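You operate a simulated robot arm through the tools that you are given. There is no shell and no other tool.

You are at the controls of a simulated robot arm. One attempt, no reset.

TASK
Bend the cable under the 2 N weight till it breaks and set the log knob to the count.
Fine: red knob tight first.

It is judged by the outcome, as a careful person would: the job done as asked, and still so three seconds after it is handed in. It fails if anything else is knocked over, pushed out of place, dropped, spilled or broken.

THE ROBOT
A 7-joint arm with a two-finger parallel gripper, fixed in place. Base frame: the origin is at the foot of the arm, x ahead of it, y to its left, z up. Units: mm, degrees, N and s.
With the tool pointing down near the work surface it reaches from about 440 to 920 mm from the base axis. Its first joint turns from -143.0 to 143.0 degrees. Payload 3 kg.
The tool frame sits at the grasp point between the pads (the TCP): z along the fingers, y along the line on which they close. The tips reach 30 mm beyond it. Largest opening 94 mm; finger width 28, thickness 10; the body of the gripper, 50 by 96 mm, starts 55 mm behind the TCP.
Orientation is told as [roll, pitch, yaw] about the base's x, y, z axes, in that order, counted from this pose: with the fingers straight down and closing along the base's y, the tool's x points along the base's -x, its y along +y and its z along -z.

THE INTERFACE
- The arm moves only by the tool play_rows. Its argument "plan" is a list that holds one entry, the list of rows, each a list of 7 numbers: the shift along the tool's x, y, z in units of 400 mm (1.0 is 400 mm), then the turn, a rotation vector about the tool's x, y, z in units of 90 degrees (1.0 is 90 degrees), then the opening, from 0 (shut) to 1 (fully open). In form: [[[x, y, z, rx, ry, rz, jaw], ...]]. A call has 1 to 20 rows; each row is the pose to reach, as a shift and turn from the pose commanded when the call began, along the tool's axes at that moment. A call with a number of a shift or a turn outside -1 to 1 is refused whole. A row lasts 0.2 s, in which the tool goes at most 50 mm and 8.6 degrees; a call with a longer step from one row to the next is refused whole, and so is a gripper value outside its range. Where a pose cannot be reached the arm comes as near as it can. A force on the tool above 40 N (or 10 N above the force at the start of the call, whichever is more), or a blocked arm, ends the call early, and 0.2 s more pass. Each finger travels about 72 mm/s and halts on what it meets, pressing with about 35 N; the grip force reading is that of the motor and also rises with nothing between the fingers. The clock runs only during rows and for 0.2 s after the last one: add rows that repeat a pose to give the fingers time. The reply holds the time, the measured pose of the TCP, the force on the tool along the base axes, the opening and the grip force, in the units named above and with some noise, with the torque about the TCP (base axes, N m) and any sound that the robot's microphone picked up.
- Cameras (640 x 400 px; columns grow to the right, rows downward): "scene" is fixed at [53.9, 640.2, 1393.6]; the picture's right is [-0.57, -0.82, 0.00], its down [-0.29, 0.20, -0.94] and it looks along [0.77, -0.54, -0.35] (base axes); focal length 316 px, centre (320, 200). "wrist" rides on the gripper at [76, 14, -102] in the tool frame; the picture's right is [-0.18, 0.98, 0.00], its down [-0.75, -0.14, -0.64] and it looks along [-0.63, -0.12, 0.77] (tool axes); focal length 243 px, centre (320, 200). There is no depth. A picture from a camera that has moved, and an enlarged one, comes with that camera's place and axes in the base frame and with its lens. The place of the scene camera against the robot may be out by one fixed shift of up to 18 mm in any direction.
- capture(camera): a new picture of that camera. It takes no simulated time.
- inspect(camera, box): a new picture of the part [left, top, right, bottom] of that camera's present view, enlarged. It takes no simulated time.
- close_job(): hands the job in; it is judged then, once.

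Places have to be worked out from the pictures, the camera data and where the tool is seen. Open the gripper and draw the arm clear of the work before you hand the job in, unless the task says otherwise.

The tools are called after "Request:" as name(argument=value, ...) on one line, values as JSON. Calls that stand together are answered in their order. play_rows: Moves the arm, as the interface text tells. Its arguments: {"type":"object","properties":{"plan":{"type":"array","items":{"type":"array","items":{"type":"array","items":{"type":"number"}}}}},"required":["plan"]} The other tools are called the same way: capture (camera) takes a picture; inspect (camera, box) takes an enlarged picture of a part of a camera's view; close_job () hands the job in.

At the start:

```text
time: 0.0
tcp_pos: [625.3, 176.4, 1153.2]
tcp_rot: [0.0, 0.0, 0.0]
wrist_force: [0.3, 0.1, 0.1]
torque: [0.03, -0.03, -0.02]
grip_width: 93.9
gripper_force: 0.0
```

scene: 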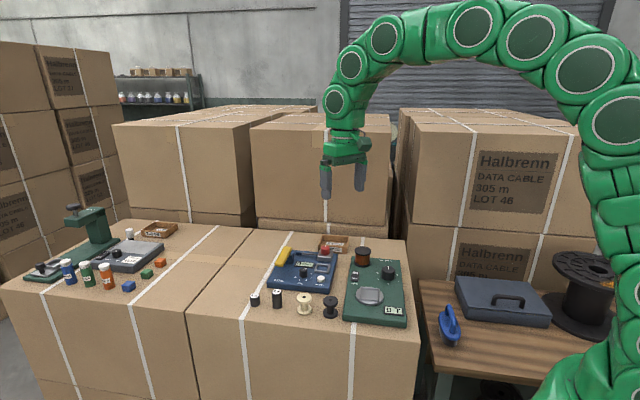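
wrist: 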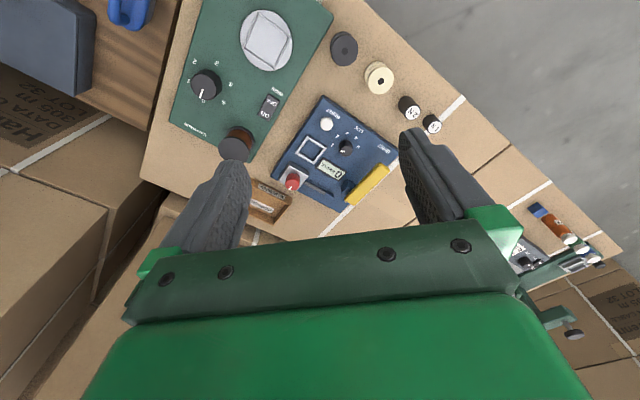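

I begin by looking closely at the scene and the wrist views to identify the fixtures.

Request:
inspect(camera="scene", box=[230, 220, 430, 345])

Request:
inspect(camera="scene", box=[10, 190, 210, 315])

Request:
inspect(camera="wrist", box=[150, 0, 350, 125])

Request:
inspect(camera="wrist", box=[240, 90, 440, 215])

```text
3.20 times, centred on (330, 282) of scene
camera zoom: at [53.9, 640.2, 1393.6], right [-0.57, -0.82, 0.0], down [-0.29, 0.2, -0.94], along [0.77, -0.54, -0.35], focal length 1010 px, centre (288, -64)
```

zoom: 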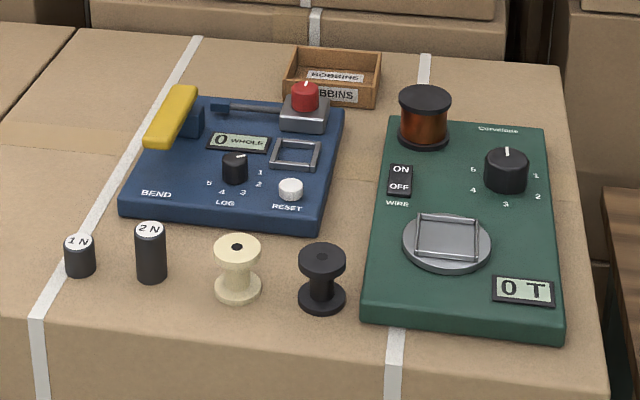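

```text
3.20 times, centred on (110, 252) of scene
camera zoom: at [53.9, 640.2, 1393.6], right [-0.57, -0.82, 0.0], down [-0.29, 0.2, -0.94], along [0.77, -0.54, -0.35], focal length 1010 px, centre (992, 32)
```

zoom: 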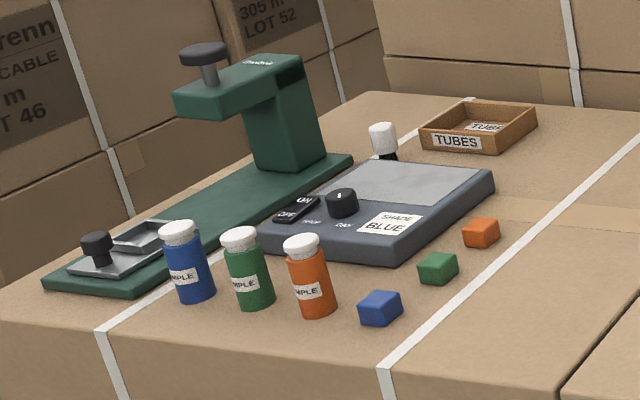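

```text
3.20 times, centred on (250, 62) of wrist
camera zoom: at [549.2, 190.4, 1256.3], right [0.18, 0.98, 0.0], down [0.75, -0.14, 0.64], along [0.63, -0.12, -0.77], focal length 776 px, centre (544, 640)
```

zoom: 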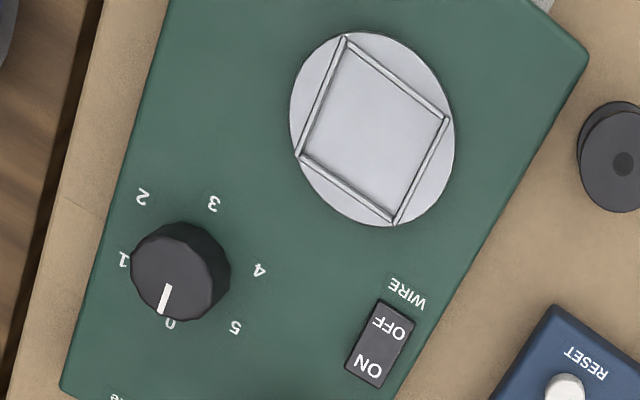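

```text
3.20 times, centred on (340, 152) of wrist
camera zoom: at [549.2, 190.4, 1256.3], right [0.18, 0.98, 0.0], down [0.75, -0.14, 0.64], along [0.63, -0.12, -0.77], focal length 776 px, centre (256, 352)
```

zoom: 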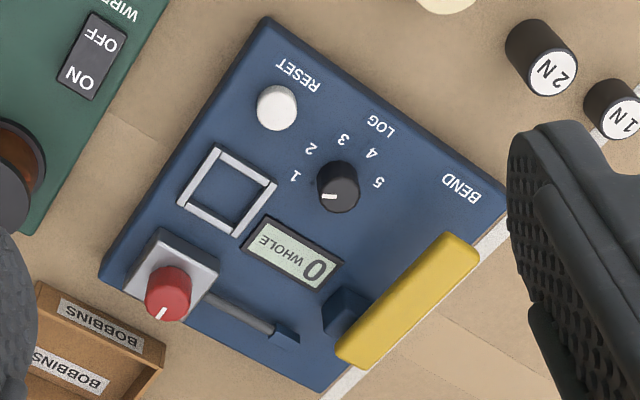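

The blue BEND unit has a yellow handle, a clamp with a red knob, a square weight pan, a LOG knob, a RESET button and a counter reading "0 WHOLE"; I judge the LOG knob to be near (775, 197, 837). I move down to get a closer wrist view.

Request:
play_rows(plan=[[[-0.015, 0.01, 0.1, 0, 0, 0, 1], [-0.03, 0.02, 0.2, 0, 0, 0, 1], [-0.05, 0.03, 0.3, 0, 0, 0, 1], [-0.0625, 0.035, 0.3825, 0, 0, 0, 1], [-0.0625, 0.035, 0.3825, 0, 0, 0, 1]]])

```text
time: 1.2
tcp_pos: [652.1, 190.0, 998.2]
tcp_rot: [0.0, 0.0, 0.1]
wrist_force: [-0.2, -0.3, -0.7]
torque: [0.0, 0.02, 0.01]
grip_width: 94.1
gripper_force: 0.0
```

The arm is at about (652, 190, 998). I take close pictures from here.

Request:
capture(camera="wrist")

Request:
inspect(camera="wrist", box=[220, 60, 420, 185])

Request:
inspect(camera="scene", box=[260, 235, 350, 291])

```text
taken
camera wrist: at [575.7, 204.3, 1101.1], right [0.18, 0.98, 0.0], down [0.75, -0.14, 0.64], along [0.63, -0.12, -0.77], focal length 243 px, centre (320, 200)
```

wrist: 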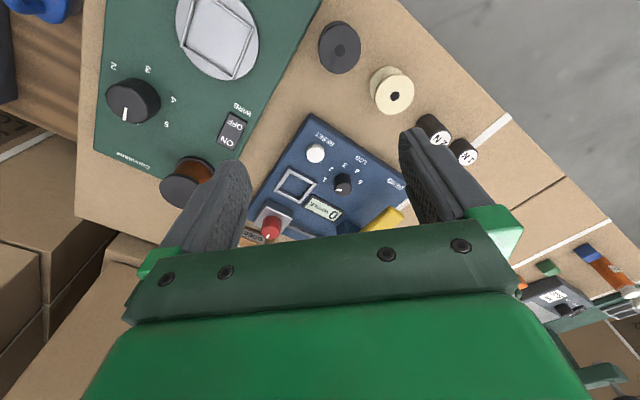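

```text
3.20 times, centred on (320, 122) of wrist
camera zoom: at [575.7, 204.3, 1101.1], right [0.18, 0.98, 0.0], down [0.75, -0.14, 0.64], along [0.63, -0.12, -0.77], focal length 776 px, centre (320, 448)
```

zoom: 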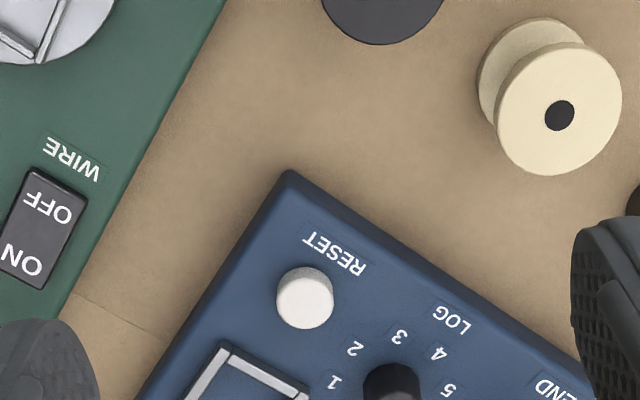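

```text
7.11 times, centred on (305, 263) of scene
camera zoom: at [53.9, 640.2, 1393.6], right [-0.57, -0.82, 0.0], down [-0.29, 0.2, -0.94], along [0.77, -0.54, -0.35], focal length 2243 px, centre (427, -248)
```

zoom: 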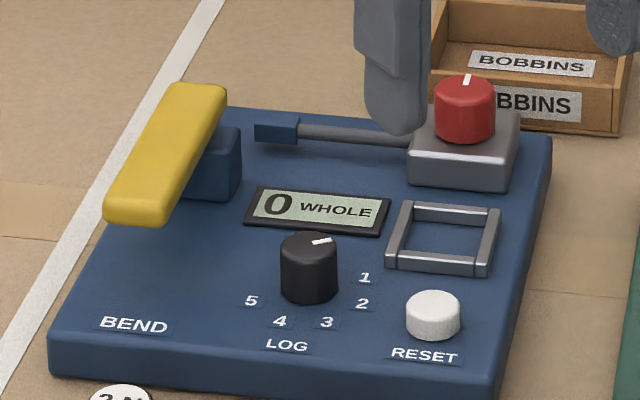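

To get heights reliably I take two views from the same height with a wide sideways baseline; first to about (590, 90, 1080).

Request:
play_rows(plan=[[[0.04, -0.0625, -0.05, 0, 0, 0, 1], [0.08, -0.125, -0.1, 0, 0, 0, 1], [0.12, -0.19, -0.15, 0, 0, 0, 1], [0.155, -0.25, -0.205, 0, 0, 0, 1], [0.155, -0.25, -0.205, 0, 0, 0, 1]]])

Request:
inspect(camera="wrist", box=[250, 60, 450, 185])

Request:
capture(camera="wrist")

Request:
play_rows(plan=[[[0, 0.1, 0, 0, 0, 0, 1], [0, 0.2, 0, 0, 0, 0, 1], [0, 0.3, 0, 0, 0, 0, 1], [0, 0.4, 0, 0, 0, 0, 1], [0, 0.5, 0, 0, 0, 0, 1], [0, 0.5, 0, 0, 0, 0, 1]]])

Request:
capture(camera="wrist")

Request:
inspect(camera="wrist", box=[180, 60, 380, 185])

```text
time: 2.4
tcp_pos: [586.4, 89.0, 1083.0]
tcp_rot: [0.0, 0.0, 0.0]
wrist_force: [-0.7, 0.7, -0.4]
torque: [0.01, -0.01, 0.01]
grip_width: 94.1
gripper_force: 0.1
```

```text
3.20 times, centred on (350, 122) of wrist
camera zoom: at [511.0, 103.0, 1186.7], right [0.18, 0.98, 0.0], down [0.75, -0.14, 0.64], along [0.63, -0.12, -0.77], focal length 776 px, centre (224, 448)
```

zoom: 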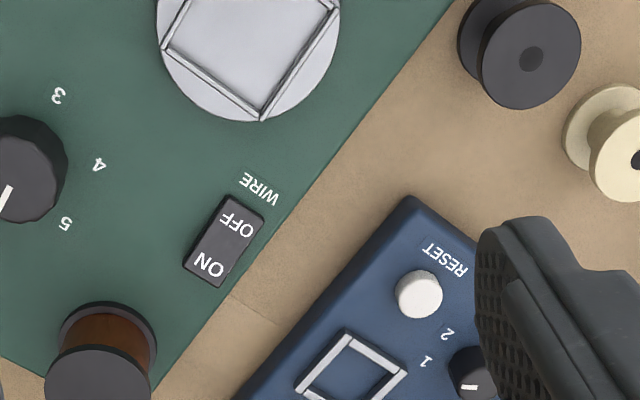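

```text
taken
camera wrist: at [511.0, 103.0, 1186.7], right [0.18, 0.98, 0.0], down [0.75, -0.14, 0.64], along [0.63, -0.12, -0.77], focal length 243 px, centre (320, 200)
```

wrist: 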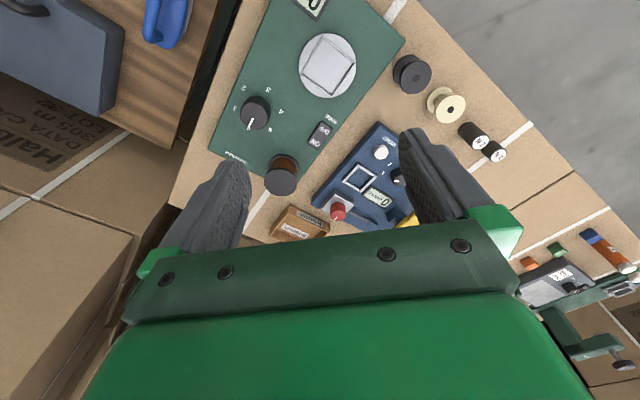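

```text
time: 3.8
tcp_pos: [586.6, 289.7, 1082.1]
tcp_rot: [0.0, 0.1, 0.0]
wrist_force: [-0.3, 0.7, 0.4]
torque: [-0.01, 0.02, -0.01]
grip_width: 93.8
gripper_force: 0.0
```

```text
taken
camera wrist: at [511.5, 304.0, 1185.2], right [0.18, 0.98, 0.0], down [0.75, -0.14, 0.64], along [0.63, -0.12, -0.77], focal length 243 px, centre (320, 200)
```

wrist: 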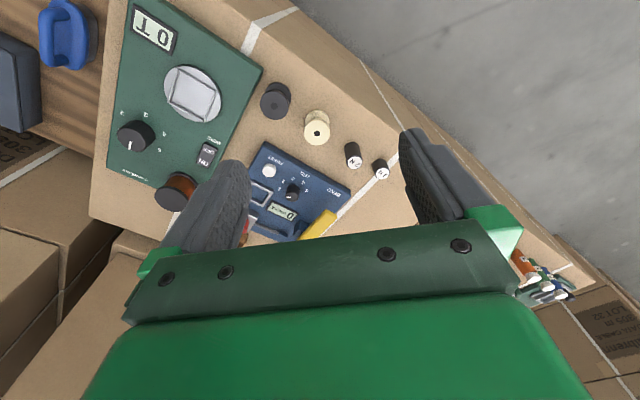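

```text
3.20 times, centred on (280, 122) of wrist
camera zoom: at [511.5, 304.0, 1185.2], right [0.18, 0.98, 0.0], down [0.75, -0.14, 0.64], along [0.63, -0.12, -0.77], focal length 776 px, centre (448, 448)
```

zoom: 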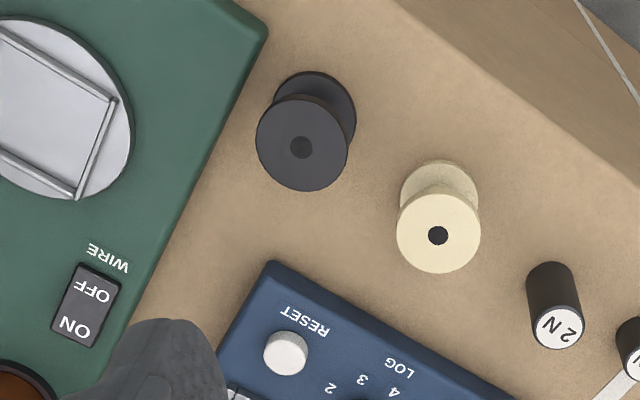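

The two views agree: the RESET button top is at about (733, 168, 807), and the machine is turned about 45° with its plate top near z≈800. I go for a closer overhead view above the machine at about (720, 175, 1045).

Request:
play_rows(plan=[[[-0.08, -0.07, 0.02, 0, 0, 0, 1], [-0.16, -0.14, 0.04, 0, 0, 0, 1], [-0.24, -0.21, 0.065, 0, 0, 0, 1], [-0.333, -0.287, 0.0925, 0, 0, 0, 1], [-0.333, -0.287, 0.0925, 0, 0, 0, 1]]])

Request:
capture(camera="wrist")

Request:
inspect(camera="wrist", box=[240, 30, 440, 155])

Request:
inspect(camera="wrist", box=[240, 110, 440, 235])

```text
time: 5.0
tcp_pos: [722.2, 175.2, 1044.3]
tcp_rot: [0.0, 0.0, 0.0]
wrist_force: [0.2, 0.3, 0.2]
torque: [-0.03, -0.01, 0.0]
grip_width: 93.9
gripper_force: 0.1
```

```text
taken
camera wrist: at [646.9, 190.5, 1148.3], right [0.18, 0.98, 0.0], down [0.75, -0.14, 0.64], along [0.63, -0.12, -0.77], focal length 243 px, centre (320, 200)
```

wrist: 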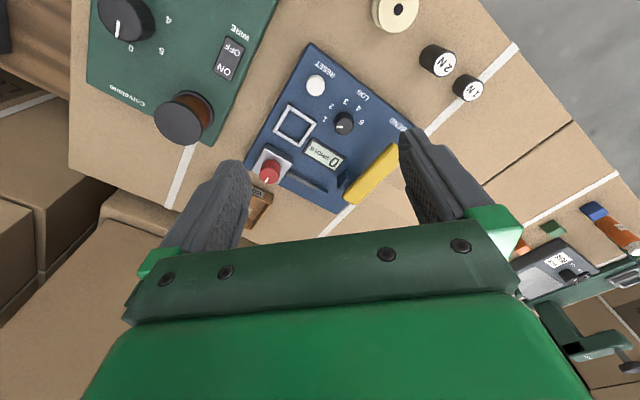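

```text
3.20 times, centred on (340, 92) of wrist
camera zoom: at [646.9, 190.5, 1148.3], right [0.18, 0.98, 0.0], down [0.75, -0.14, 0.64], along [0.63, -0.12, -0.77], focal length 776 px, centre (256, 544)
```

zoom: 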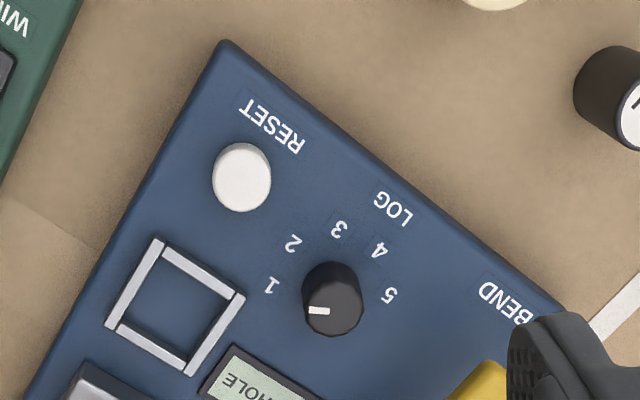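

```text
3.20 times, centred on (340, 172) of wrist
camera zoom: at [646.9, 190.5, 1148.3], right [0.18, 0.98, 0.0], down [0.75, -0.14, 0.64], along [0.63, -0.12, -0.77], focal length 776 px, centre (256, 288)
```

zoom: 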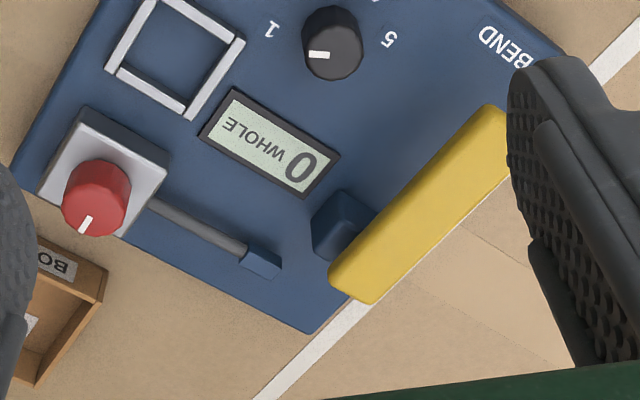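

LOG knob top ≈ (790, 197, 816), pan centre ≈ (784.5, 125.6), red knob top ≈ (837, 75, 835), 2 N weight top ≈ (731, 320, 829), handle bar from ≈ (828, 275) to (900, 203) at z≈850. I look closer at the handle, clamp and weights before touching anything.

Request:
inspect(camera="scene", box=[268, 238, 318, 270])

Request:
inspect(camera="scene", box=[240, 280, 300, 318])

Request:
inspect(camera="scene", box=[290, 238, 350, 276])

Request:
inspect(camera="wrist", box=[250, 140, 340, 196])

Request:
inspect(camera="wrist", box=[310, 130, 420, 199])

```text
12.50 times, centred on (293, 254) of scene
camera zoom: at [53.9, 640.2, 1393.6], right [-0.57, -0.82, 0.0], down [-0.29, 0.2, -0.94], along [0.77, -0.54, -0.35], focal length 3943 px, centre (658, -475)
```

zoom: 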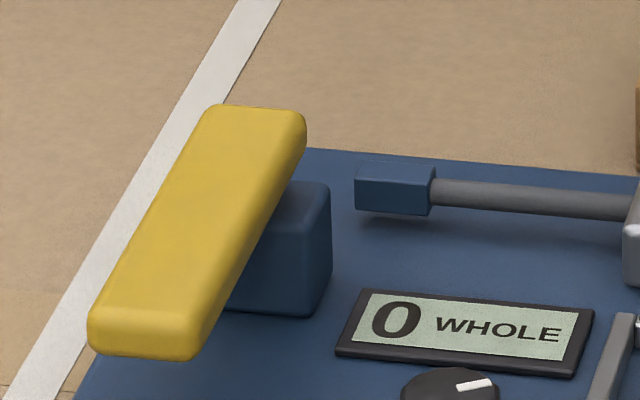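

```text
10.53 times, centred on (270, 299) of scene
camera zoom: at [53.9, 640.2, 1393.6], right [-0.57, -0.82, 0.0], down [-0.29, 0.2, -0.94], along [0.77, -0.54, -0.35], focal length 3321 px, centre (846, -842)
```

zoom: 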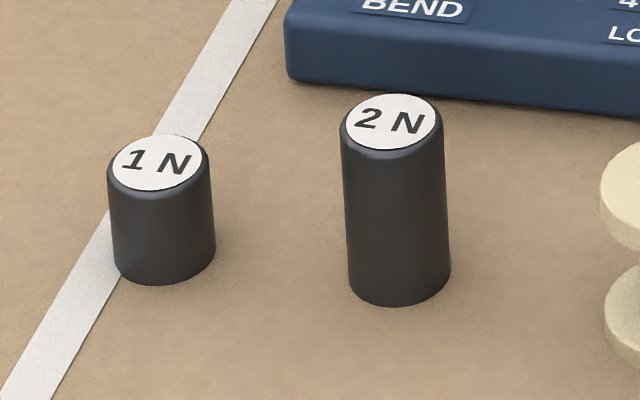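

```text
10.53 times, centred on (320, 257) of scene
camera zoom: at [53.9, 640.2, 1393.6], right [-0.57, -0.82, 0.0], down [-0.29, 0.2, -0.94], along [0.77, -0.54, -0.35], focal length 3321 px, centre (320, -400)
```

zoom: 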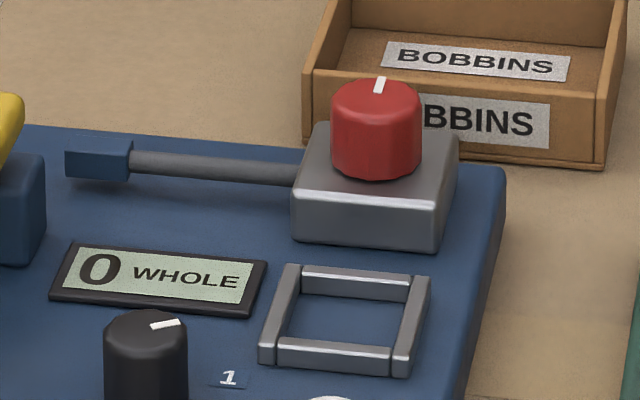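

```text
7.11 times, centred on (295, 168) of wrist
camera zoom: at [646.9, 190.5, 1148.3], right [0.18, 0.98, 0.0], down [0.75, -0.14, 0.64], along [0.63, -0.12, -0.77], focal length 1725 px, centre (498, 428)
```

zoom: 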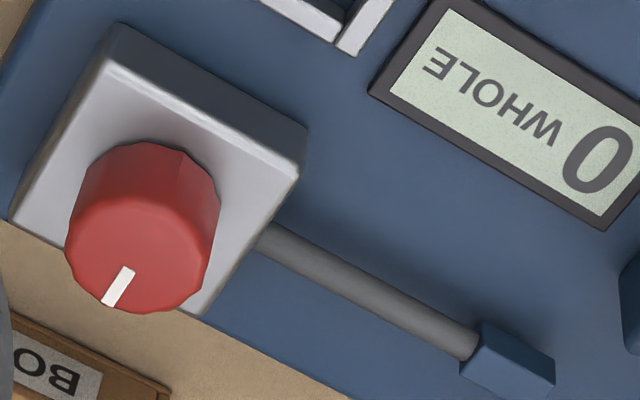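

```text
5.80 times, centred on (365, 164) of wrist
camera zoom: at [646.9, 190.5, 1148.3], right [0.18, 0.98, 0.0], down [0.75, -0.14, 0.64], along [0.63, -0.12, -0.77], focal length 1406 px, centre (59, 406)
```

zoom: 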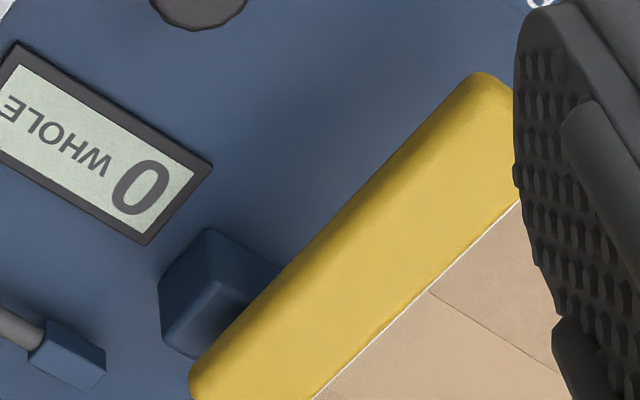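

The handle is a bar hinged on a post, the cable sits in the clamp with a loose tip, and the red knob's mark points away from the reader. I move above the red knob at about (837, 75, 930), turning the tool so that there is room to turn clockwise, and check the alignment.

Request:
play_rows(plan=[[[-0.041, -0.036, 0.04, 0, 0, -0.07, 1], [-0.082, -0.072, 0.08, 0, 0, -0.14, 1], [-0.123, -0.107, 0.12, 0, 0, -0.21, 1], [-0.164, -0.143, 0.16, 0, 0, -0.28, 1], [-0.205, -0.179, 0.2, 0, 0, -0.36, 1], [-0.246, -0.215, 0.24, 0, 0, -0.43, 1], [-0.2875, -0.25, 0.285, 0, 0, -0.5, 1], [-0.2875, -0.25, 0.285, 0, 0, -0.5, 1]]])

Request:
capture(camera="wrist")

Request:
capture(camera="scene")

```text
time: 6.8
tcp_pos: [836.3, 75.9, 931.6]
tcp_rot: [0.0, 0.0, 45.1]
wrist_force: [-0.2, 0.9, 0.6]
torque: [-0.01, 0.0, 0.01]
grip_width: 94.1
gripper_force: 0.1
```

```text
taken
camera wrist: at [772.7, 31.5, 1035.2], right [-0.57, 0.82, 0.0], down [0.63, 0.43, 0.64], along [0.53, 0.36, -0.77], focal length 243 px, centre (320, 200)
```

wrist: 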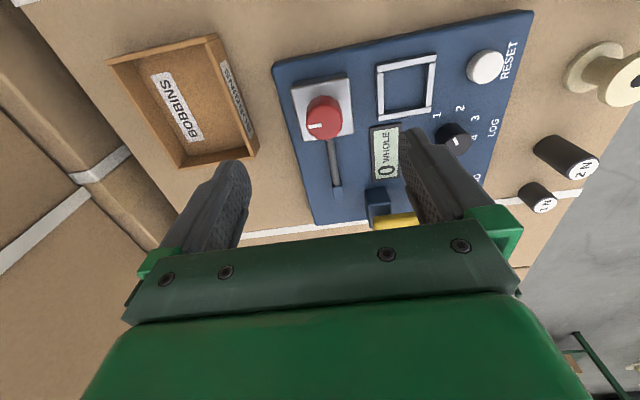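

```text
taken
```

scene: 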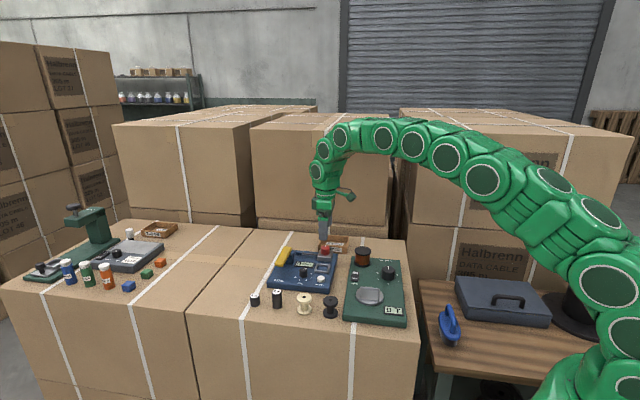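

The red knob shows near (322, 120), almost where the point below the TCP should be (col 320, row ≈ 119). I zoom to measure the top-face centre.

Request:
inspect(camera="wrist", box=[270, 65, 380, 134])

Request:
inspect(camera="wrist", box=[280, 120, 440, 220])

```text
5.80 times, centred on (325, 100) of wrist
camera zoom: at [772.7, 31.5, 1035.2], right [-0.57, 0.82, 0.0], down [0.63, 0.43, 0.64], along [0.53, 0.36, -0.77], focal length 1406 px, centre (291, 783)
```

zoom: 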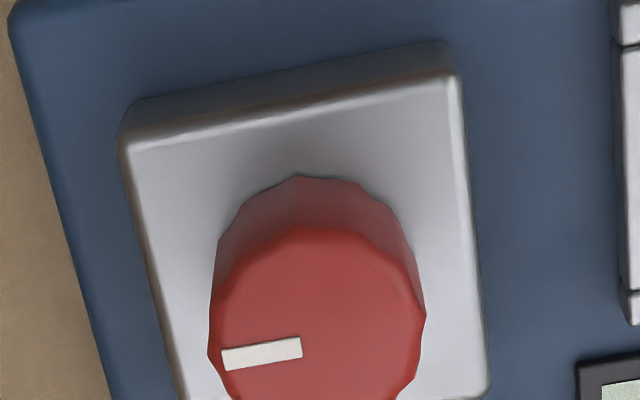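

```text
4.00 times, centred on (360, 170) of wrist
camera zoom: at [772.7, 31.5, 1035.2], right [-0.57, 0.82, 0.0], down [0.63, 0.43, 0.64], along [0.53, 0.36, -0.77], focal length 970 px, centre (160, 320)
```

zoom: 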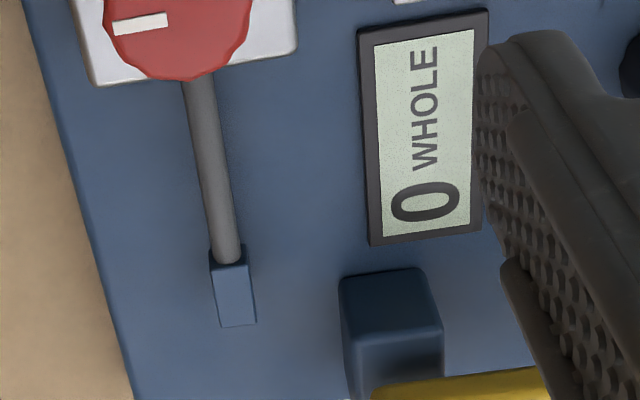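

Combining this view with the earlier one puts the knob top at about (835.5, 78.7, 844). I centre on it, part-close the fingers to about 52 mm and come down to z=890 for a check.

Request:
play_rows(plan=[[[-0.0035, 0.0064, 0.05, 0, 0, 0, 0.8], [-0.0035, 0.0064, 0.104, 0, 0, 0, 0.56], [-0.0035, 0.0064, 0.104, 0, 0, 0, 0.56], [-0.0035, 0.0064, 0.104, 0, 0, 0, 0.56]]])

Request:
capture(camera="wrist")

Request:
inspect(camera="scene", box=[290, 220, 370, 270])

```text
time: 7.8
tcp_pos: [834.4, 77.9, 890.2]
tcp_rot: [0.0, 0.1, 45.0]
wrist_force: [-0.6, 0.1, 0.2]
torque: [0.0, 0.0, 0.02]
grip_width: 52.6
gripper_force: 0.0
```

```text
taken
camera wrist: at [770.9, 33.9, 993.7], right [-0.56, 0.83, 0.0], down [0.63, 0.43, 0.64], along [0.53, 0.36, -0.77], focal length 243 px, centre (320, 200)
```

wrist: 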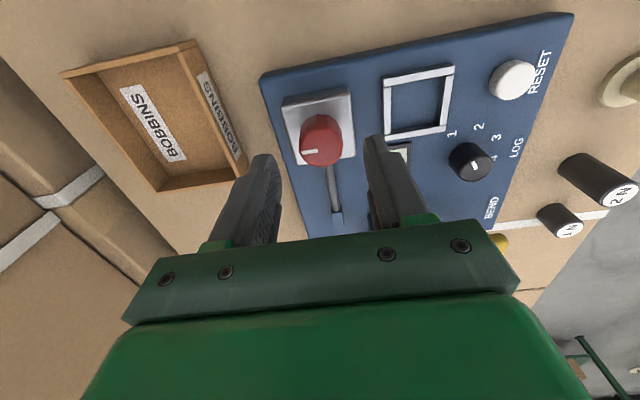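

```text
8.00 times, centred on (330, 245) of scene
camera zoom: at [53.9, 640.2, 1393.6], right [-0.57, -0.82, 0.0], down [-0.29, 0.2, -0.94], along [0.77, -0.54, -0.35], focal length 2524 px, centre (240, -160)
```

zoom: 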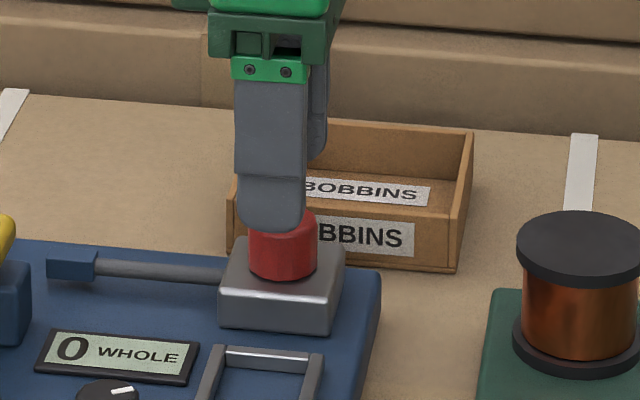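

I zoom on the knob in the wrist view to check the centring.

Request:
inspect(camera="wrist", box=[264, 100, 376, 170])

```text
5.71 times, centred on (320, 135) of wrist
camera zoom: at [770.9, 33.9, 993.7], right [-0.56, 0.83, 0.0], down [0.63, 0.43, 0.64], along [0.53, 0.36, -0.77], focal length 1386 px, centre (320, 571)
```

zoom: 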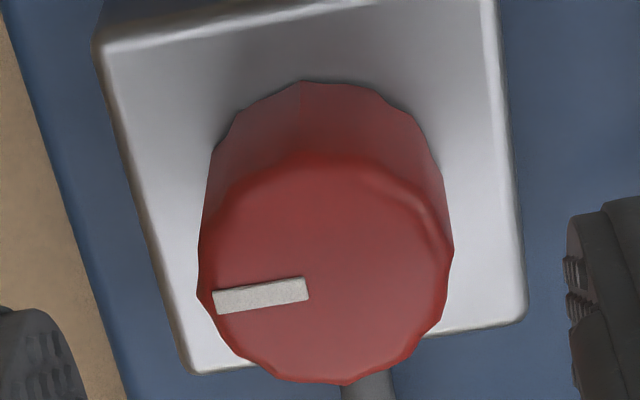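

The knob is centred to within about 1 mm. I descend to TCP z≈858 (tips ≈ 828), then close on the knob.

Request:
play_rows(plan=[[[0, 0, 0.03, 0, 0, 0, 0.56], [0, 0, 0.06, 0, 0, 0, 0.56], [0, 0, 0.0805, 0, 0, 0, 0.56], [0, 0, 0.0805, 0, 0, 0, 0.56]]])

Request:
capture(camera="wrist")

Request:
inspect(camera="scene", box=[290, 220, 370, 270])

```text
time: 8.8
tcp_pos: [835.2, 78.7, 856.9]
tcp_rot: [0.0, 0.0, 45.0]
wrist_force: [0.6, 0.5, 0.0]
torque: [0.03, 0.02, 0.02]
grip_width: 52.7
gripper_force: 0.1
```

```text
taken
camera wrist: at [771.1, 34.6, 960.0], right [-0.56, 0.83, 0.0], down [0.63, 0.43, 0.64], along [0.53, 0.36, -0.77], focal length 243 px, centre (320, 200)
```

wrist: 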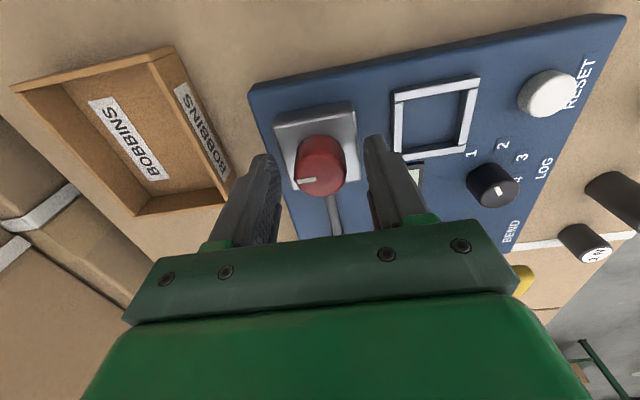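

```text
8.00 times, centred on (330, 245) of scene
camera zoom: at [53.9, 640.2, 1393.6], right [-0.57, -0.82, 0.0], down [-0.29, 0.2, -0.94], along [0.77, -0.54, -0.35], focal length 2524 px, centre (240, -160)
```

zoom: 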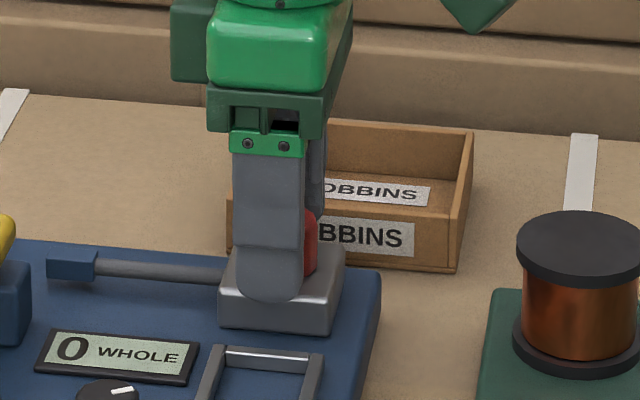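

The fingers straddle the knob with no contact force. I close on it.

Request:
play_rows(plan=[[[0, 0, 0, 0, 0, 0, 0.4], [0, 0, 0, 0, 0, 0, 0.33], [0, 0, 0, 0, 0, 0, 0.2], [0, 0, 0, 0, 0, 0, 0.1], [0, 0, 0, 0, 0, 0, 0.1]]])

```text
time: 10.0
tcp_pos: [835.1, 77.8, 856.1]
tcp_rot: [0.1, -0.1, 45.0]
wrist_force: [-2.3, 0.8, 0.0]
torque: [0.01, 0.06, 0.0]
grip_width: 29.5
gripper_force: 44.9
```

The knob is held (29.5 mm, low side force). I turn it clockwise 25° and watch the torque.

Request:
play_rows(plan=[[[0, 0, 0, 0, 0, 0.06, 0.1], [0, 0, 0, 0, 0, 0.12, 0.1], [0, 0, 0, 0, 0, 0.18, 0.1], [0, 0, 0, 0, 0, 0.24, 0.1], [0, 0, 0, 0, 0, 0.28, 0.1], [0, 0, 0, 0, 0, 0.28, 0.1]]])

Request:
inspect(camera="wrist", box=[264, 120, 376, 190])

```text
time: 11.4
tcp_pos: [835.1, 77.1, 857.2]
tcp_rot: [0.0, 0.1, 19.7]
wrist_force: [-17.3, 3.0, 0.6]
torque: [0.12, 0.45, -0.01]
grip_width: 29.6
gripper_force: 44.8
```

```text
5.71 times, centred on (320, 155) of wrist
camera zoom: at [758.8, 65.9, 960.2], right [-0.16, 0.99, 0.0], down [0.76, 0.12, 0.64], along [0.63, 0.1, -0.77], focal length 1386 px, centre (320, 457)
```

zoom: 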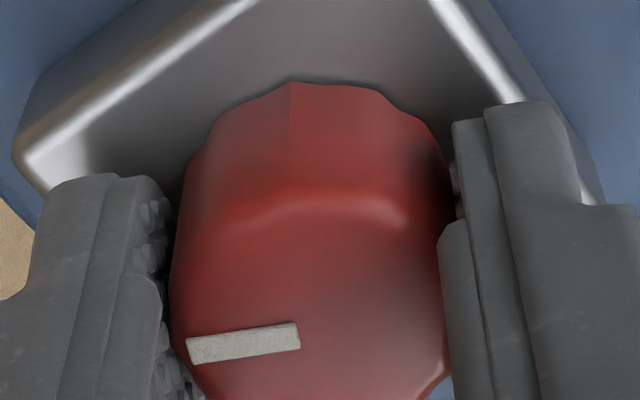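

The knob turned with the fingers with no axial torque yet, but a sideways force of 17 N in −x built up, so I ease the tool 1 mm toward −x and check before continuing.

Request:
play_rows(plan=[[[0.0024, 0.0008, 0, 0, 0, 0, 0.1], [0.0024, 0.0008, 0, 0, 0, 0, 0.1]]])

```text
time: 12.0
tcp_pos: [834.6, 78.8, 857.2]
tcp_rot: [0.0, 0.0, 19.8]
wrist_force: [7.5, 3.4, -18.8]
torque: [0.15, -0.39, -0.01]
grip_width: 29.3
gripper_force: 45.0
```

The force swung over, with a vertical part now too; I hold still for a moment to see the settled reading.

Request:
play_rows(plan=[[[0, 0, 0, 0, 0, 0, 0.1], [0, 0, 0, 0, 0, 0, 0.1]]])

```text
time: 12.6
tcp_pos: [834.7, 78.2, 857.9]
tcp_rot: [0.0, 0.0, 19.8]
wrist_force: [15.4, 3.7, -25.3]
torque: [0.16, -0.73, 0.0]
grip_width: 29.4
gripper_force: 45.1
```

Strain is building while gripped (15 N in x, −25 N in z). I release the knob to relax the strain and see where the arm settles.

Request:
play_rows(plan=[[[0, 0, 0, 0, 0, 0, 0.3], [0, 0, 0, 0, 0, 0, 0.5], [0, 0, 0, 0, 0, 0, 0.5], [0, 0, 0, 0, 0, 0, 0.5]]])

Request:
capture(camera="wrist")

Request:
inspect(camera="wrist", box=[264, 120, 376, 190])

```text
time: 13.6
tcp_pos: [835.3, 78.9, 857.5]
tcp_rot: [0.0, -0.1, 19.8]
wrist_force: [0.2, 0.6, -0.6]
torque: [-0.01, 0.01, 0.0]
grip_width: 47.0
gripper_force: 0.0
```

```text
taken
camera wrist: at [758.2, 65.8, 960.9], right [-0.16, 0.99, 0.0], down [0.76, 0.12, 0.64], along [0.63, 0.1, -0.77], focal length 243 px, centre (320, 200)
```

wrist: 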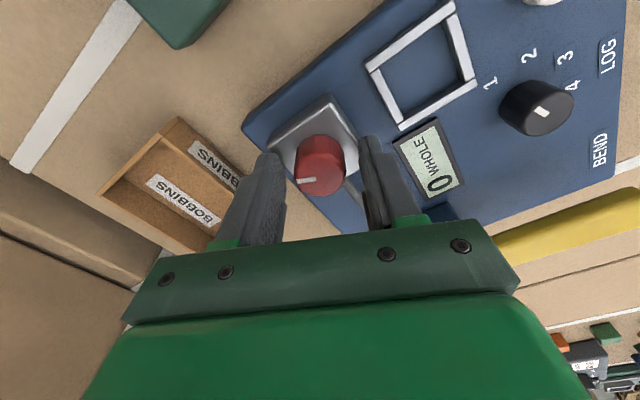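

```text
5.71 times, centred on (320, 155) of wrist
camera zoom: at [758.2, 65.8, 960.9], right [-0.16, 0.99, 0.0], down [0.76, 0.12, 0.64], along [0.63, 0.1, -0.77], focal length 1386 px, centre (320, 457)
```

zoom: 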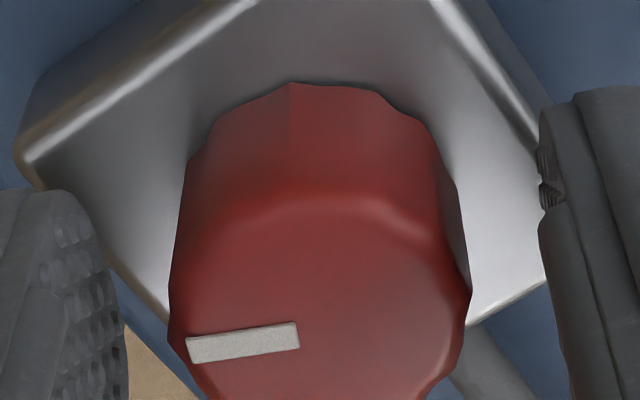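

The knob stayed where I turned it (about 25° clockwise) and the forces are gone. I regrip at this angle and turn further clockwise, watching for a stop.

Request:
play_rows(plan=[[[0, 0, 0, 0, 0, 0, 0.4], [0, 0, 0, 0, 0, 0, 0.3], [0, 0, 0, 0, 0, 0, 0.1], [0, 0, 0, 0, 0, 0, 0.1]]])

Request:
play_rows(plan=[[[0, 0, 0, 0, 0, 0.07, 0.1], [0, 0, 0, 0, 0, 0.14, 0.1], [0, 0, 0, 0, 0, 0.21, 0.1], [0, 0, 0, 0, 0, 0.28, 0.1], [0, 0, 0, 0, 0, 0.33, 0.1]]])

Request:
inspect(camera="wrist", box=[264, 120, 376, 190])

```text
time: 14.6
tcp_pos: [836.1, 77.3, 857.6]
tcp_rot: [0.0, 0.0, 19.8]
wrist_force: [2.1, -2.5, -0.6]
torque: [-0.07, -0.01, -0.02]
grip_width: 29.2
gripper_force: 44.7
```

```text
time: 15.8
tcp_pos: [834.4, 79.1, 858.2]
tcp_rot: [0.0, 0.0, -10.0]
wrist_force: [-0.4, -5.0, -0.8]
torque: [0.0, 0.25, 0.01]
grip_width: 29.2
gripper_force: 45.6
```

```text
5.71 times, centred on (320, 155) of wrist
camera zoom: at [762.2, 105.2, 960.8], right [0.35, 0.94, 0.0], down [0.72, -0.27, 0.64], along [0.6, -0.23, -0.77], focal length 1386 px, centre (320, 457)
```

zoom: 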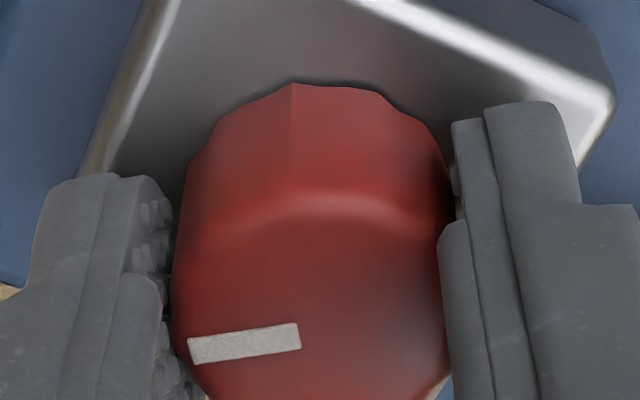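

Forces are small and the knob keeps following (about 55° so far). I keep turning clockwise.

Request:
play_rows(plan=[[[0, 0, 0, 0, 0, 0.07, 0.1], [0, 0, 0, 0, 0, 0.14, 0.1], [0, 0, 0, 0, 0, 0.21, 0.1], [0, 0, 0, 0, 0, 0.28, 0.1], [0, 0, 0, 0, 0, 0.33, 0.1]]])

Request:
inspect(camera="wrist", box=[264, 120, 376, 190])

```text
time: 17.0
tcp_pos: [834.5, 77.5, 856.8]
tcp_rot: [0.0, 0.0, -39.7]
wrist_force: [-5.5, -7.0, 10.4]
torque: [-0.48, -0.03, 0.03]
grip_width: 29.2
gripper_force: 45.5
```

```text
5.71 times, centred on (320, 155) of wrist
camera zoom: at [785.1, 137.5, 960.7], right [0.77, 0.64, 0.0], down [0.49, -0.59, 0.64], along [0.41, -0.49, -0.77], focal length 1386 px, centre (320, 457)
```

zoom: 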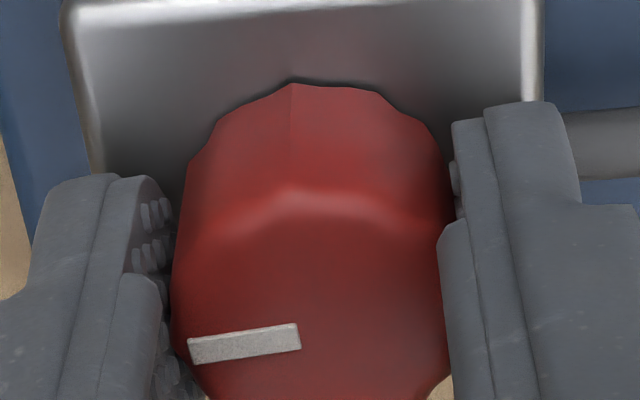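

About 85° turned with only 0.03 N·m about the axis; no stop yet. I keep turning in a smaller step.

Request:
play_rows(plan=[[[0, 0, 0, 0, 0, 0.06, 0.1], [0, 0, 0, 0, 0, 0.12, 0.1], [0, 0, 0, 0, 0, 0.18, 0.1], [0, 0, 0, 0, 0, 0.22, 0.1]]])

Request:
inspect(camera="wrist", box=[264, 120, 376, 190])

```text
time: 18.0
tcp_pos: [834.9, 78.1, 857.3]
tcp_rot: [0.1, 0.0, -59.4]
wrist_force: [-7.6, -10.3, 10.1]
torque: [-0.46, 0.13, 0.84]
grip_width: 29.6
gripper_force: 44.7
```

```text
5.71 times, centred on (320, 155) of wrist
camera zoom: at [808.4, 150.6, 959.9], right [0.94, 0.34, 0.0], down [0.26, -0.72, 0.64], along [0.22, -0.6, -0.77], focal length 1386 px, centre (320, 457)
```

zoom: 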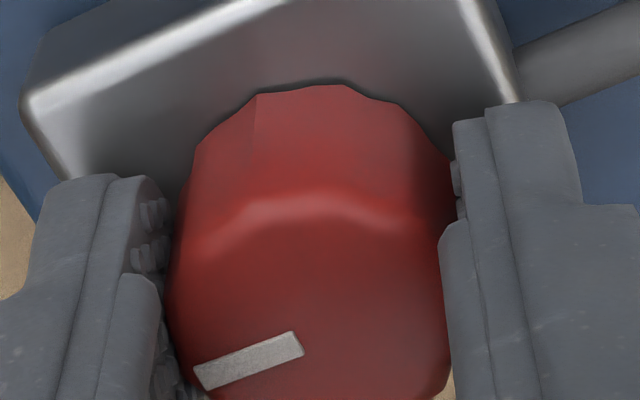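

The torque jumped to 0.84 N·m and the knob slipped in the pads: it hit its stop at about 90° clockwise, so it is tight. I release it and rise, then check the mark and the rest of the machine.

Request:
play_rows(plan=[[[0, 0, 0, 0, 0, 0, 0.3], [0, 0, 0, 0, 0, 0, 0.55], [0, 0, 0, 0, 0, 0, 0.55], [0, 0, -0.05, 0, 0, 0, 0.55], [0, 0, -0.13, 0, 0, 0, 0.55], [0, 0, -0.2, 0, 0, 0, 0.55], [0, 0, -0.2, 0, 0, 0, 0.55]]])

Request:
capture(camera="wrist")

Request:
inspect(camera="scene", box=[260, 235, 350, 291])

```text
time: 19.6
tcp_pos: [832.9, 79.0, 938.5]
tcp_rot: [-0.2, 0.0, -59.4]
wrist_force: [-0.3, 1.2, 1.1]
torque: [-0.03, -0.03, 0.05]
grip_width: 51.8
gripper_force: 0.0
```

```text
taken
camera wrist: at [806.9, 151.7, 1041.7], right [0.94, 0.34, 0.0], down [0.26, -0.72, 0.64], along [0.22, -0.6, -0.77], focal length 243 px, centre (320, 200)
```

wrist: 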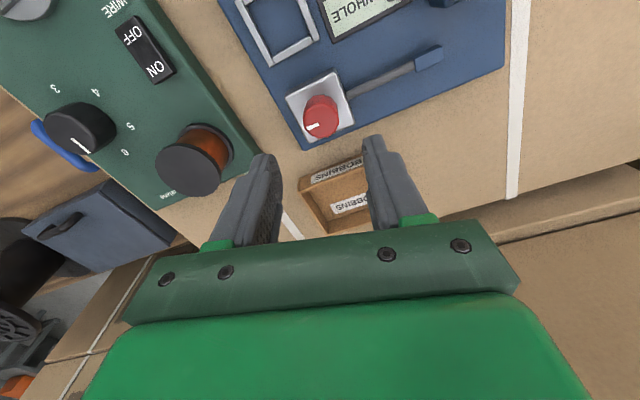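

```text
7.11 times, centred on (305, 263) of scene
camera zoom: at [53.9, 640.2, 1393.6], right [-0.57, -0.82, 0.0], down [-0.29, 0.2, -0.94], along [0.77, -0.54, -0.35], focal length 2243 px, centre (427, -248)
```

zoom: 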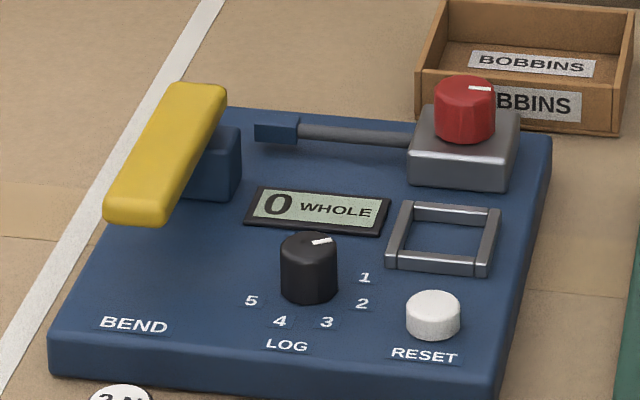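

The machine is unmoved and the red knob's mark now points right: tight. Next is the 2 N weight, top judged at (732, 322, 832); I travel over to it and turn the tool toward yaw +45° so the fingers close clear of the 1 N weight and bobbins.

Request:
play_rows(plan=[[[0.065, 0.009, 0.0, 0, 0, -0.09, 0.6], [0.13, 0.018, 0.0, 0, 0, -0.18, 0.6], [0.195, 0.027, 0.0, 0, 0, -0.27, 0.6], [0.26, 0.037, 0.0, 0, 0, -0.36, 0.6], [0.325, 0.046, 0.005, 0, 0, -0.45, 0.6], [0.39, 0.055, 0.01, 0, 0, -0.54, 0.6], [0.455, 0.064, 0.015, 0, 0, -0.63, 0.6], [0.52, 0.073, 0.02, 0, 0, -0.72, 0.6], [0.585, 0.083, 0.02, 0, 0, -0.81, 0.6], [0.6515, 0.092, 0.02, 0, 0, -0.9, 0.6], [0.6515, 0.092, 0.02, 0, 0, -0.9, 0.6]]])

Request:
play_rows(plan=[[[0, 0, 0, 0, 0, -0.09, 0.6], [0, 0, 0, 0, 0, -0.18, 0.6], [0, 0, 0, 0, 0, -0.26, 0.6], [0, 0, 0, 0, 0, -0.26, 0.6]]])

Request:
capture(camera="wrist")

Request:
inspect(camera="wrist", box=[264, 85, 376, 155])

```text
time: 22.0
tcp_pos: [733.3, 322.0, 930.6]
tcp_rot: [0.1, 0.0, 21.7]
wrist_force: [-0.7, -0.6, 0.2]
torque: [-0.01, 0.01, 0.0]
grip_width: 56.5
gripper_force: 0.0
```

```text
time: 23.0
tcp_pos: [733.3, 322.4, 929.1]
tcp_rot: [0.0, 0.1, 45.1]
wrist_force: [-0.7, 0.3, -0.1]
torque: [0.01, -0.02, -0.01]
grip_width: 56.6
gripper_force: 0.1
```

```text
taken
camera wrist: at [670.3, 277.3, 1032.9], right [-0.57, 0.82, 0.0], down [0.63, 0.43, 0.64], along [0.53, 0.36, -0.77], focal length 243 px, centre (320, 200)
```

wrist: 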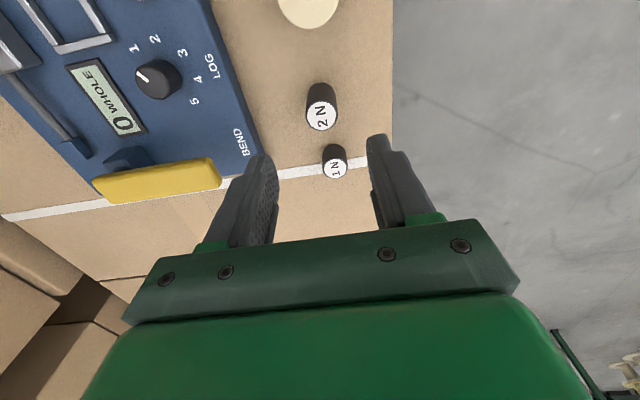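

```text
5.71 times, centred on (320, 120) of wrist
camera zoom: at [670.3, 277.3, 1032.9], right [-0.57, 0.82, 0.0], down [0.63, 0.43, 0.64], along [0.53, 0.36, -0.77], focal length 1386 px, centre (320, 657)
```

zoom: 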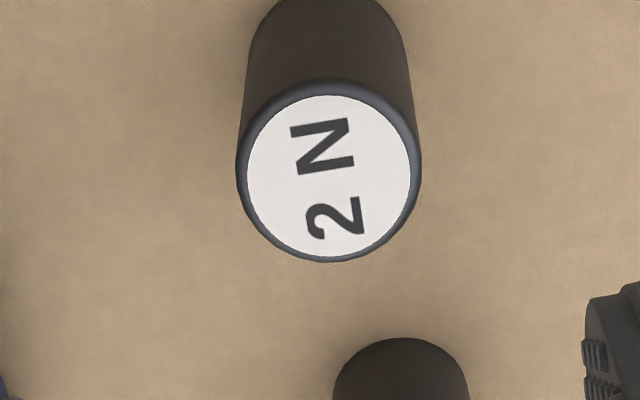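

The weight is within about 2 mm of the point below the TCP, 26.5 mm across. I correct by that and lower to z≈868 for a last check.

Request:
play_rows(plan=[[[0.0023, 0.0037, 0.05, 0, 0, 0, 0.6], [0.0023, 0.0037, 0.1, 0, 0, 0, 0.6], [0.0023, 0.0037, 0.152, 0, 0, 0, 0.6], [0.0023, 0.0037, 0.152, 0, 0, 0, 0.6]]])

Request:
inspect(camera="wrist", box=[240, 100, 400, 200])

```text
time: 24.0
tcp_pos: [733.9, 322.5, 867.4]
tcp_rot: [0.1, 0.1, 45.0]
wrist_force: [0.4, -0.4, 0.0]
torque: [0.05, -0.02, 0.01]
grip_width: 56.6
gripper_force: 0.1
```

```text
4.00 times, centred on (320, 150) of wrist
camera zoom: at [669.5, 277.6, 971.1], right [-0.56, 0.83, 0.0], down [0.63, 0.43, 0.64], along [0.53, 0.36, -0.77], focal length 970 px, centre (320, 400)
```

zoom: 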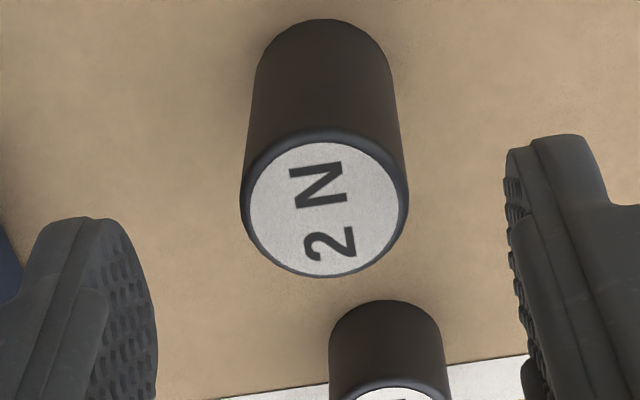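

Centred. I lower to TCP z≈829 and close on the 2 N weight.

Request:
play_rows(plan=[[[0, 0, 0.05, 0, 0, 0, 0.6], [0, 0, 0.096, 0, 0, 0, 0.6], [0, 0, 0.096, 0, 0, 0, 0.6], [0, 0, 0.096, 0, 0, 0, 0.4], [0, 0, 0.096, 0, 0, 0, 0.3], [0, 0, 0.096, 0, 0, 0, 0.15], [0, 0, 0.096, 0, 0, 0, 0.1], [0, 0, 0.096, 0, 0, 0, 0.1]]])

Request:
inspect(camera="wrist", box=[240, 120, 400, 220])

```text
time: 25.8
tcp_pos: [731.5, 321.9, 829.2]
tcp_rot: [0.0, 0.0, 45.1]
wrist_force: [0.5, 0.1, 0.4]
torque: [0.0, -0.01, -0.01]
grip_width: 26.9
gripper_force: 34.7
```

```text
4.00 times, centred on (320, 170) of wrist
camera zoom: at [668.1, 277.4, 932.9], right [-0.56, 0.83, 0.0], down [0.63, 0.43, 0.64], along [0.53, 0.36, -0.77], focal length 970 px, centre (320, 320)
```

zoom: 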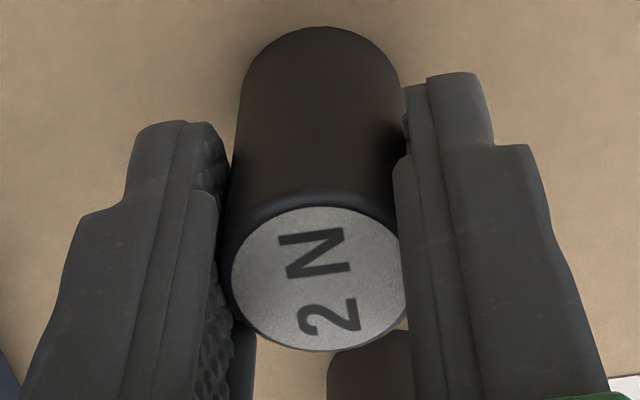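

Held at 26.9 mm. I lift it 100 mm and carry it above the pan centre, judged at (784, 127.5).

Request:
play_rows(plan=[[[0, 0, -0.05, 0, 0, 0, 0.1], [0, 0, -0.15, 0, 0, 0, 0.1], [0, 0, -0.25, 0, 0, 0, 0.1], [0.04, -0.07, -0.25, 0, 0, 0, 0.1], [0.09, -0.156, -0.25, 0, 0, 0, 0.1], [0.14, -0.243, -0.25, 0, 0, 0, 0.1], [0.19, -0.33, -0.25, 0, 0, 0, 0.1], [0.23, -0.4, -0.25, 0, 0, 0, 0.1], [0.2514, -0.436, -0.25, 0, 0, 0, 0.1], [0.2514, -0.436, -0.25, 0, 0, 0, 0.1]]])

Request:
capture(camera="wrist")

Request:
inspect(camera="scene", box=[260, 225, 350, 281])

```text
time: 28.0
tcp_pos: [785.3, 127.6, 931.4]
tcp_rot: [0.0, 0.1, 45.0]
wrist_force: [-0.3, 0.5, -2.2]
torque: [0.04, 0.0, 0.03]
grip_width: 26.9
gripper_force: 34.9
```

```text
taken
camera wrist: at [721.6, 84.1, 1034.4], right [-0.56, 0.83, 0.0], down [0.63, 0.43, 0.64], along [0.53, 0.36, -0.77], focal length 243 px, centre (320, 200)
```

wrist: 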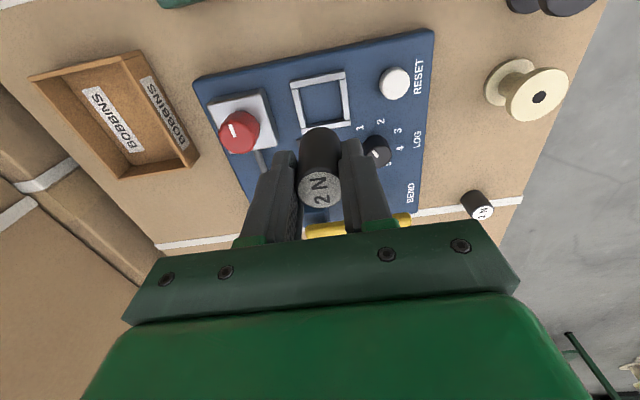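

```text
7.11 times, centred on (305, 253) of scene
camera zoom: at [53.9, 640.2, 1393.6], right [-0.57, -0.82, 0.0], down [-0.29, 0.2, -0.94], along [0.77, -0.54, -0.35], focal length 2243 px, centre (427, -177)
```

zoom: 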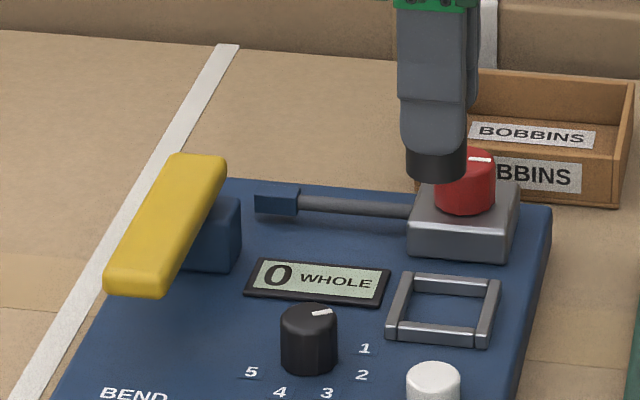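

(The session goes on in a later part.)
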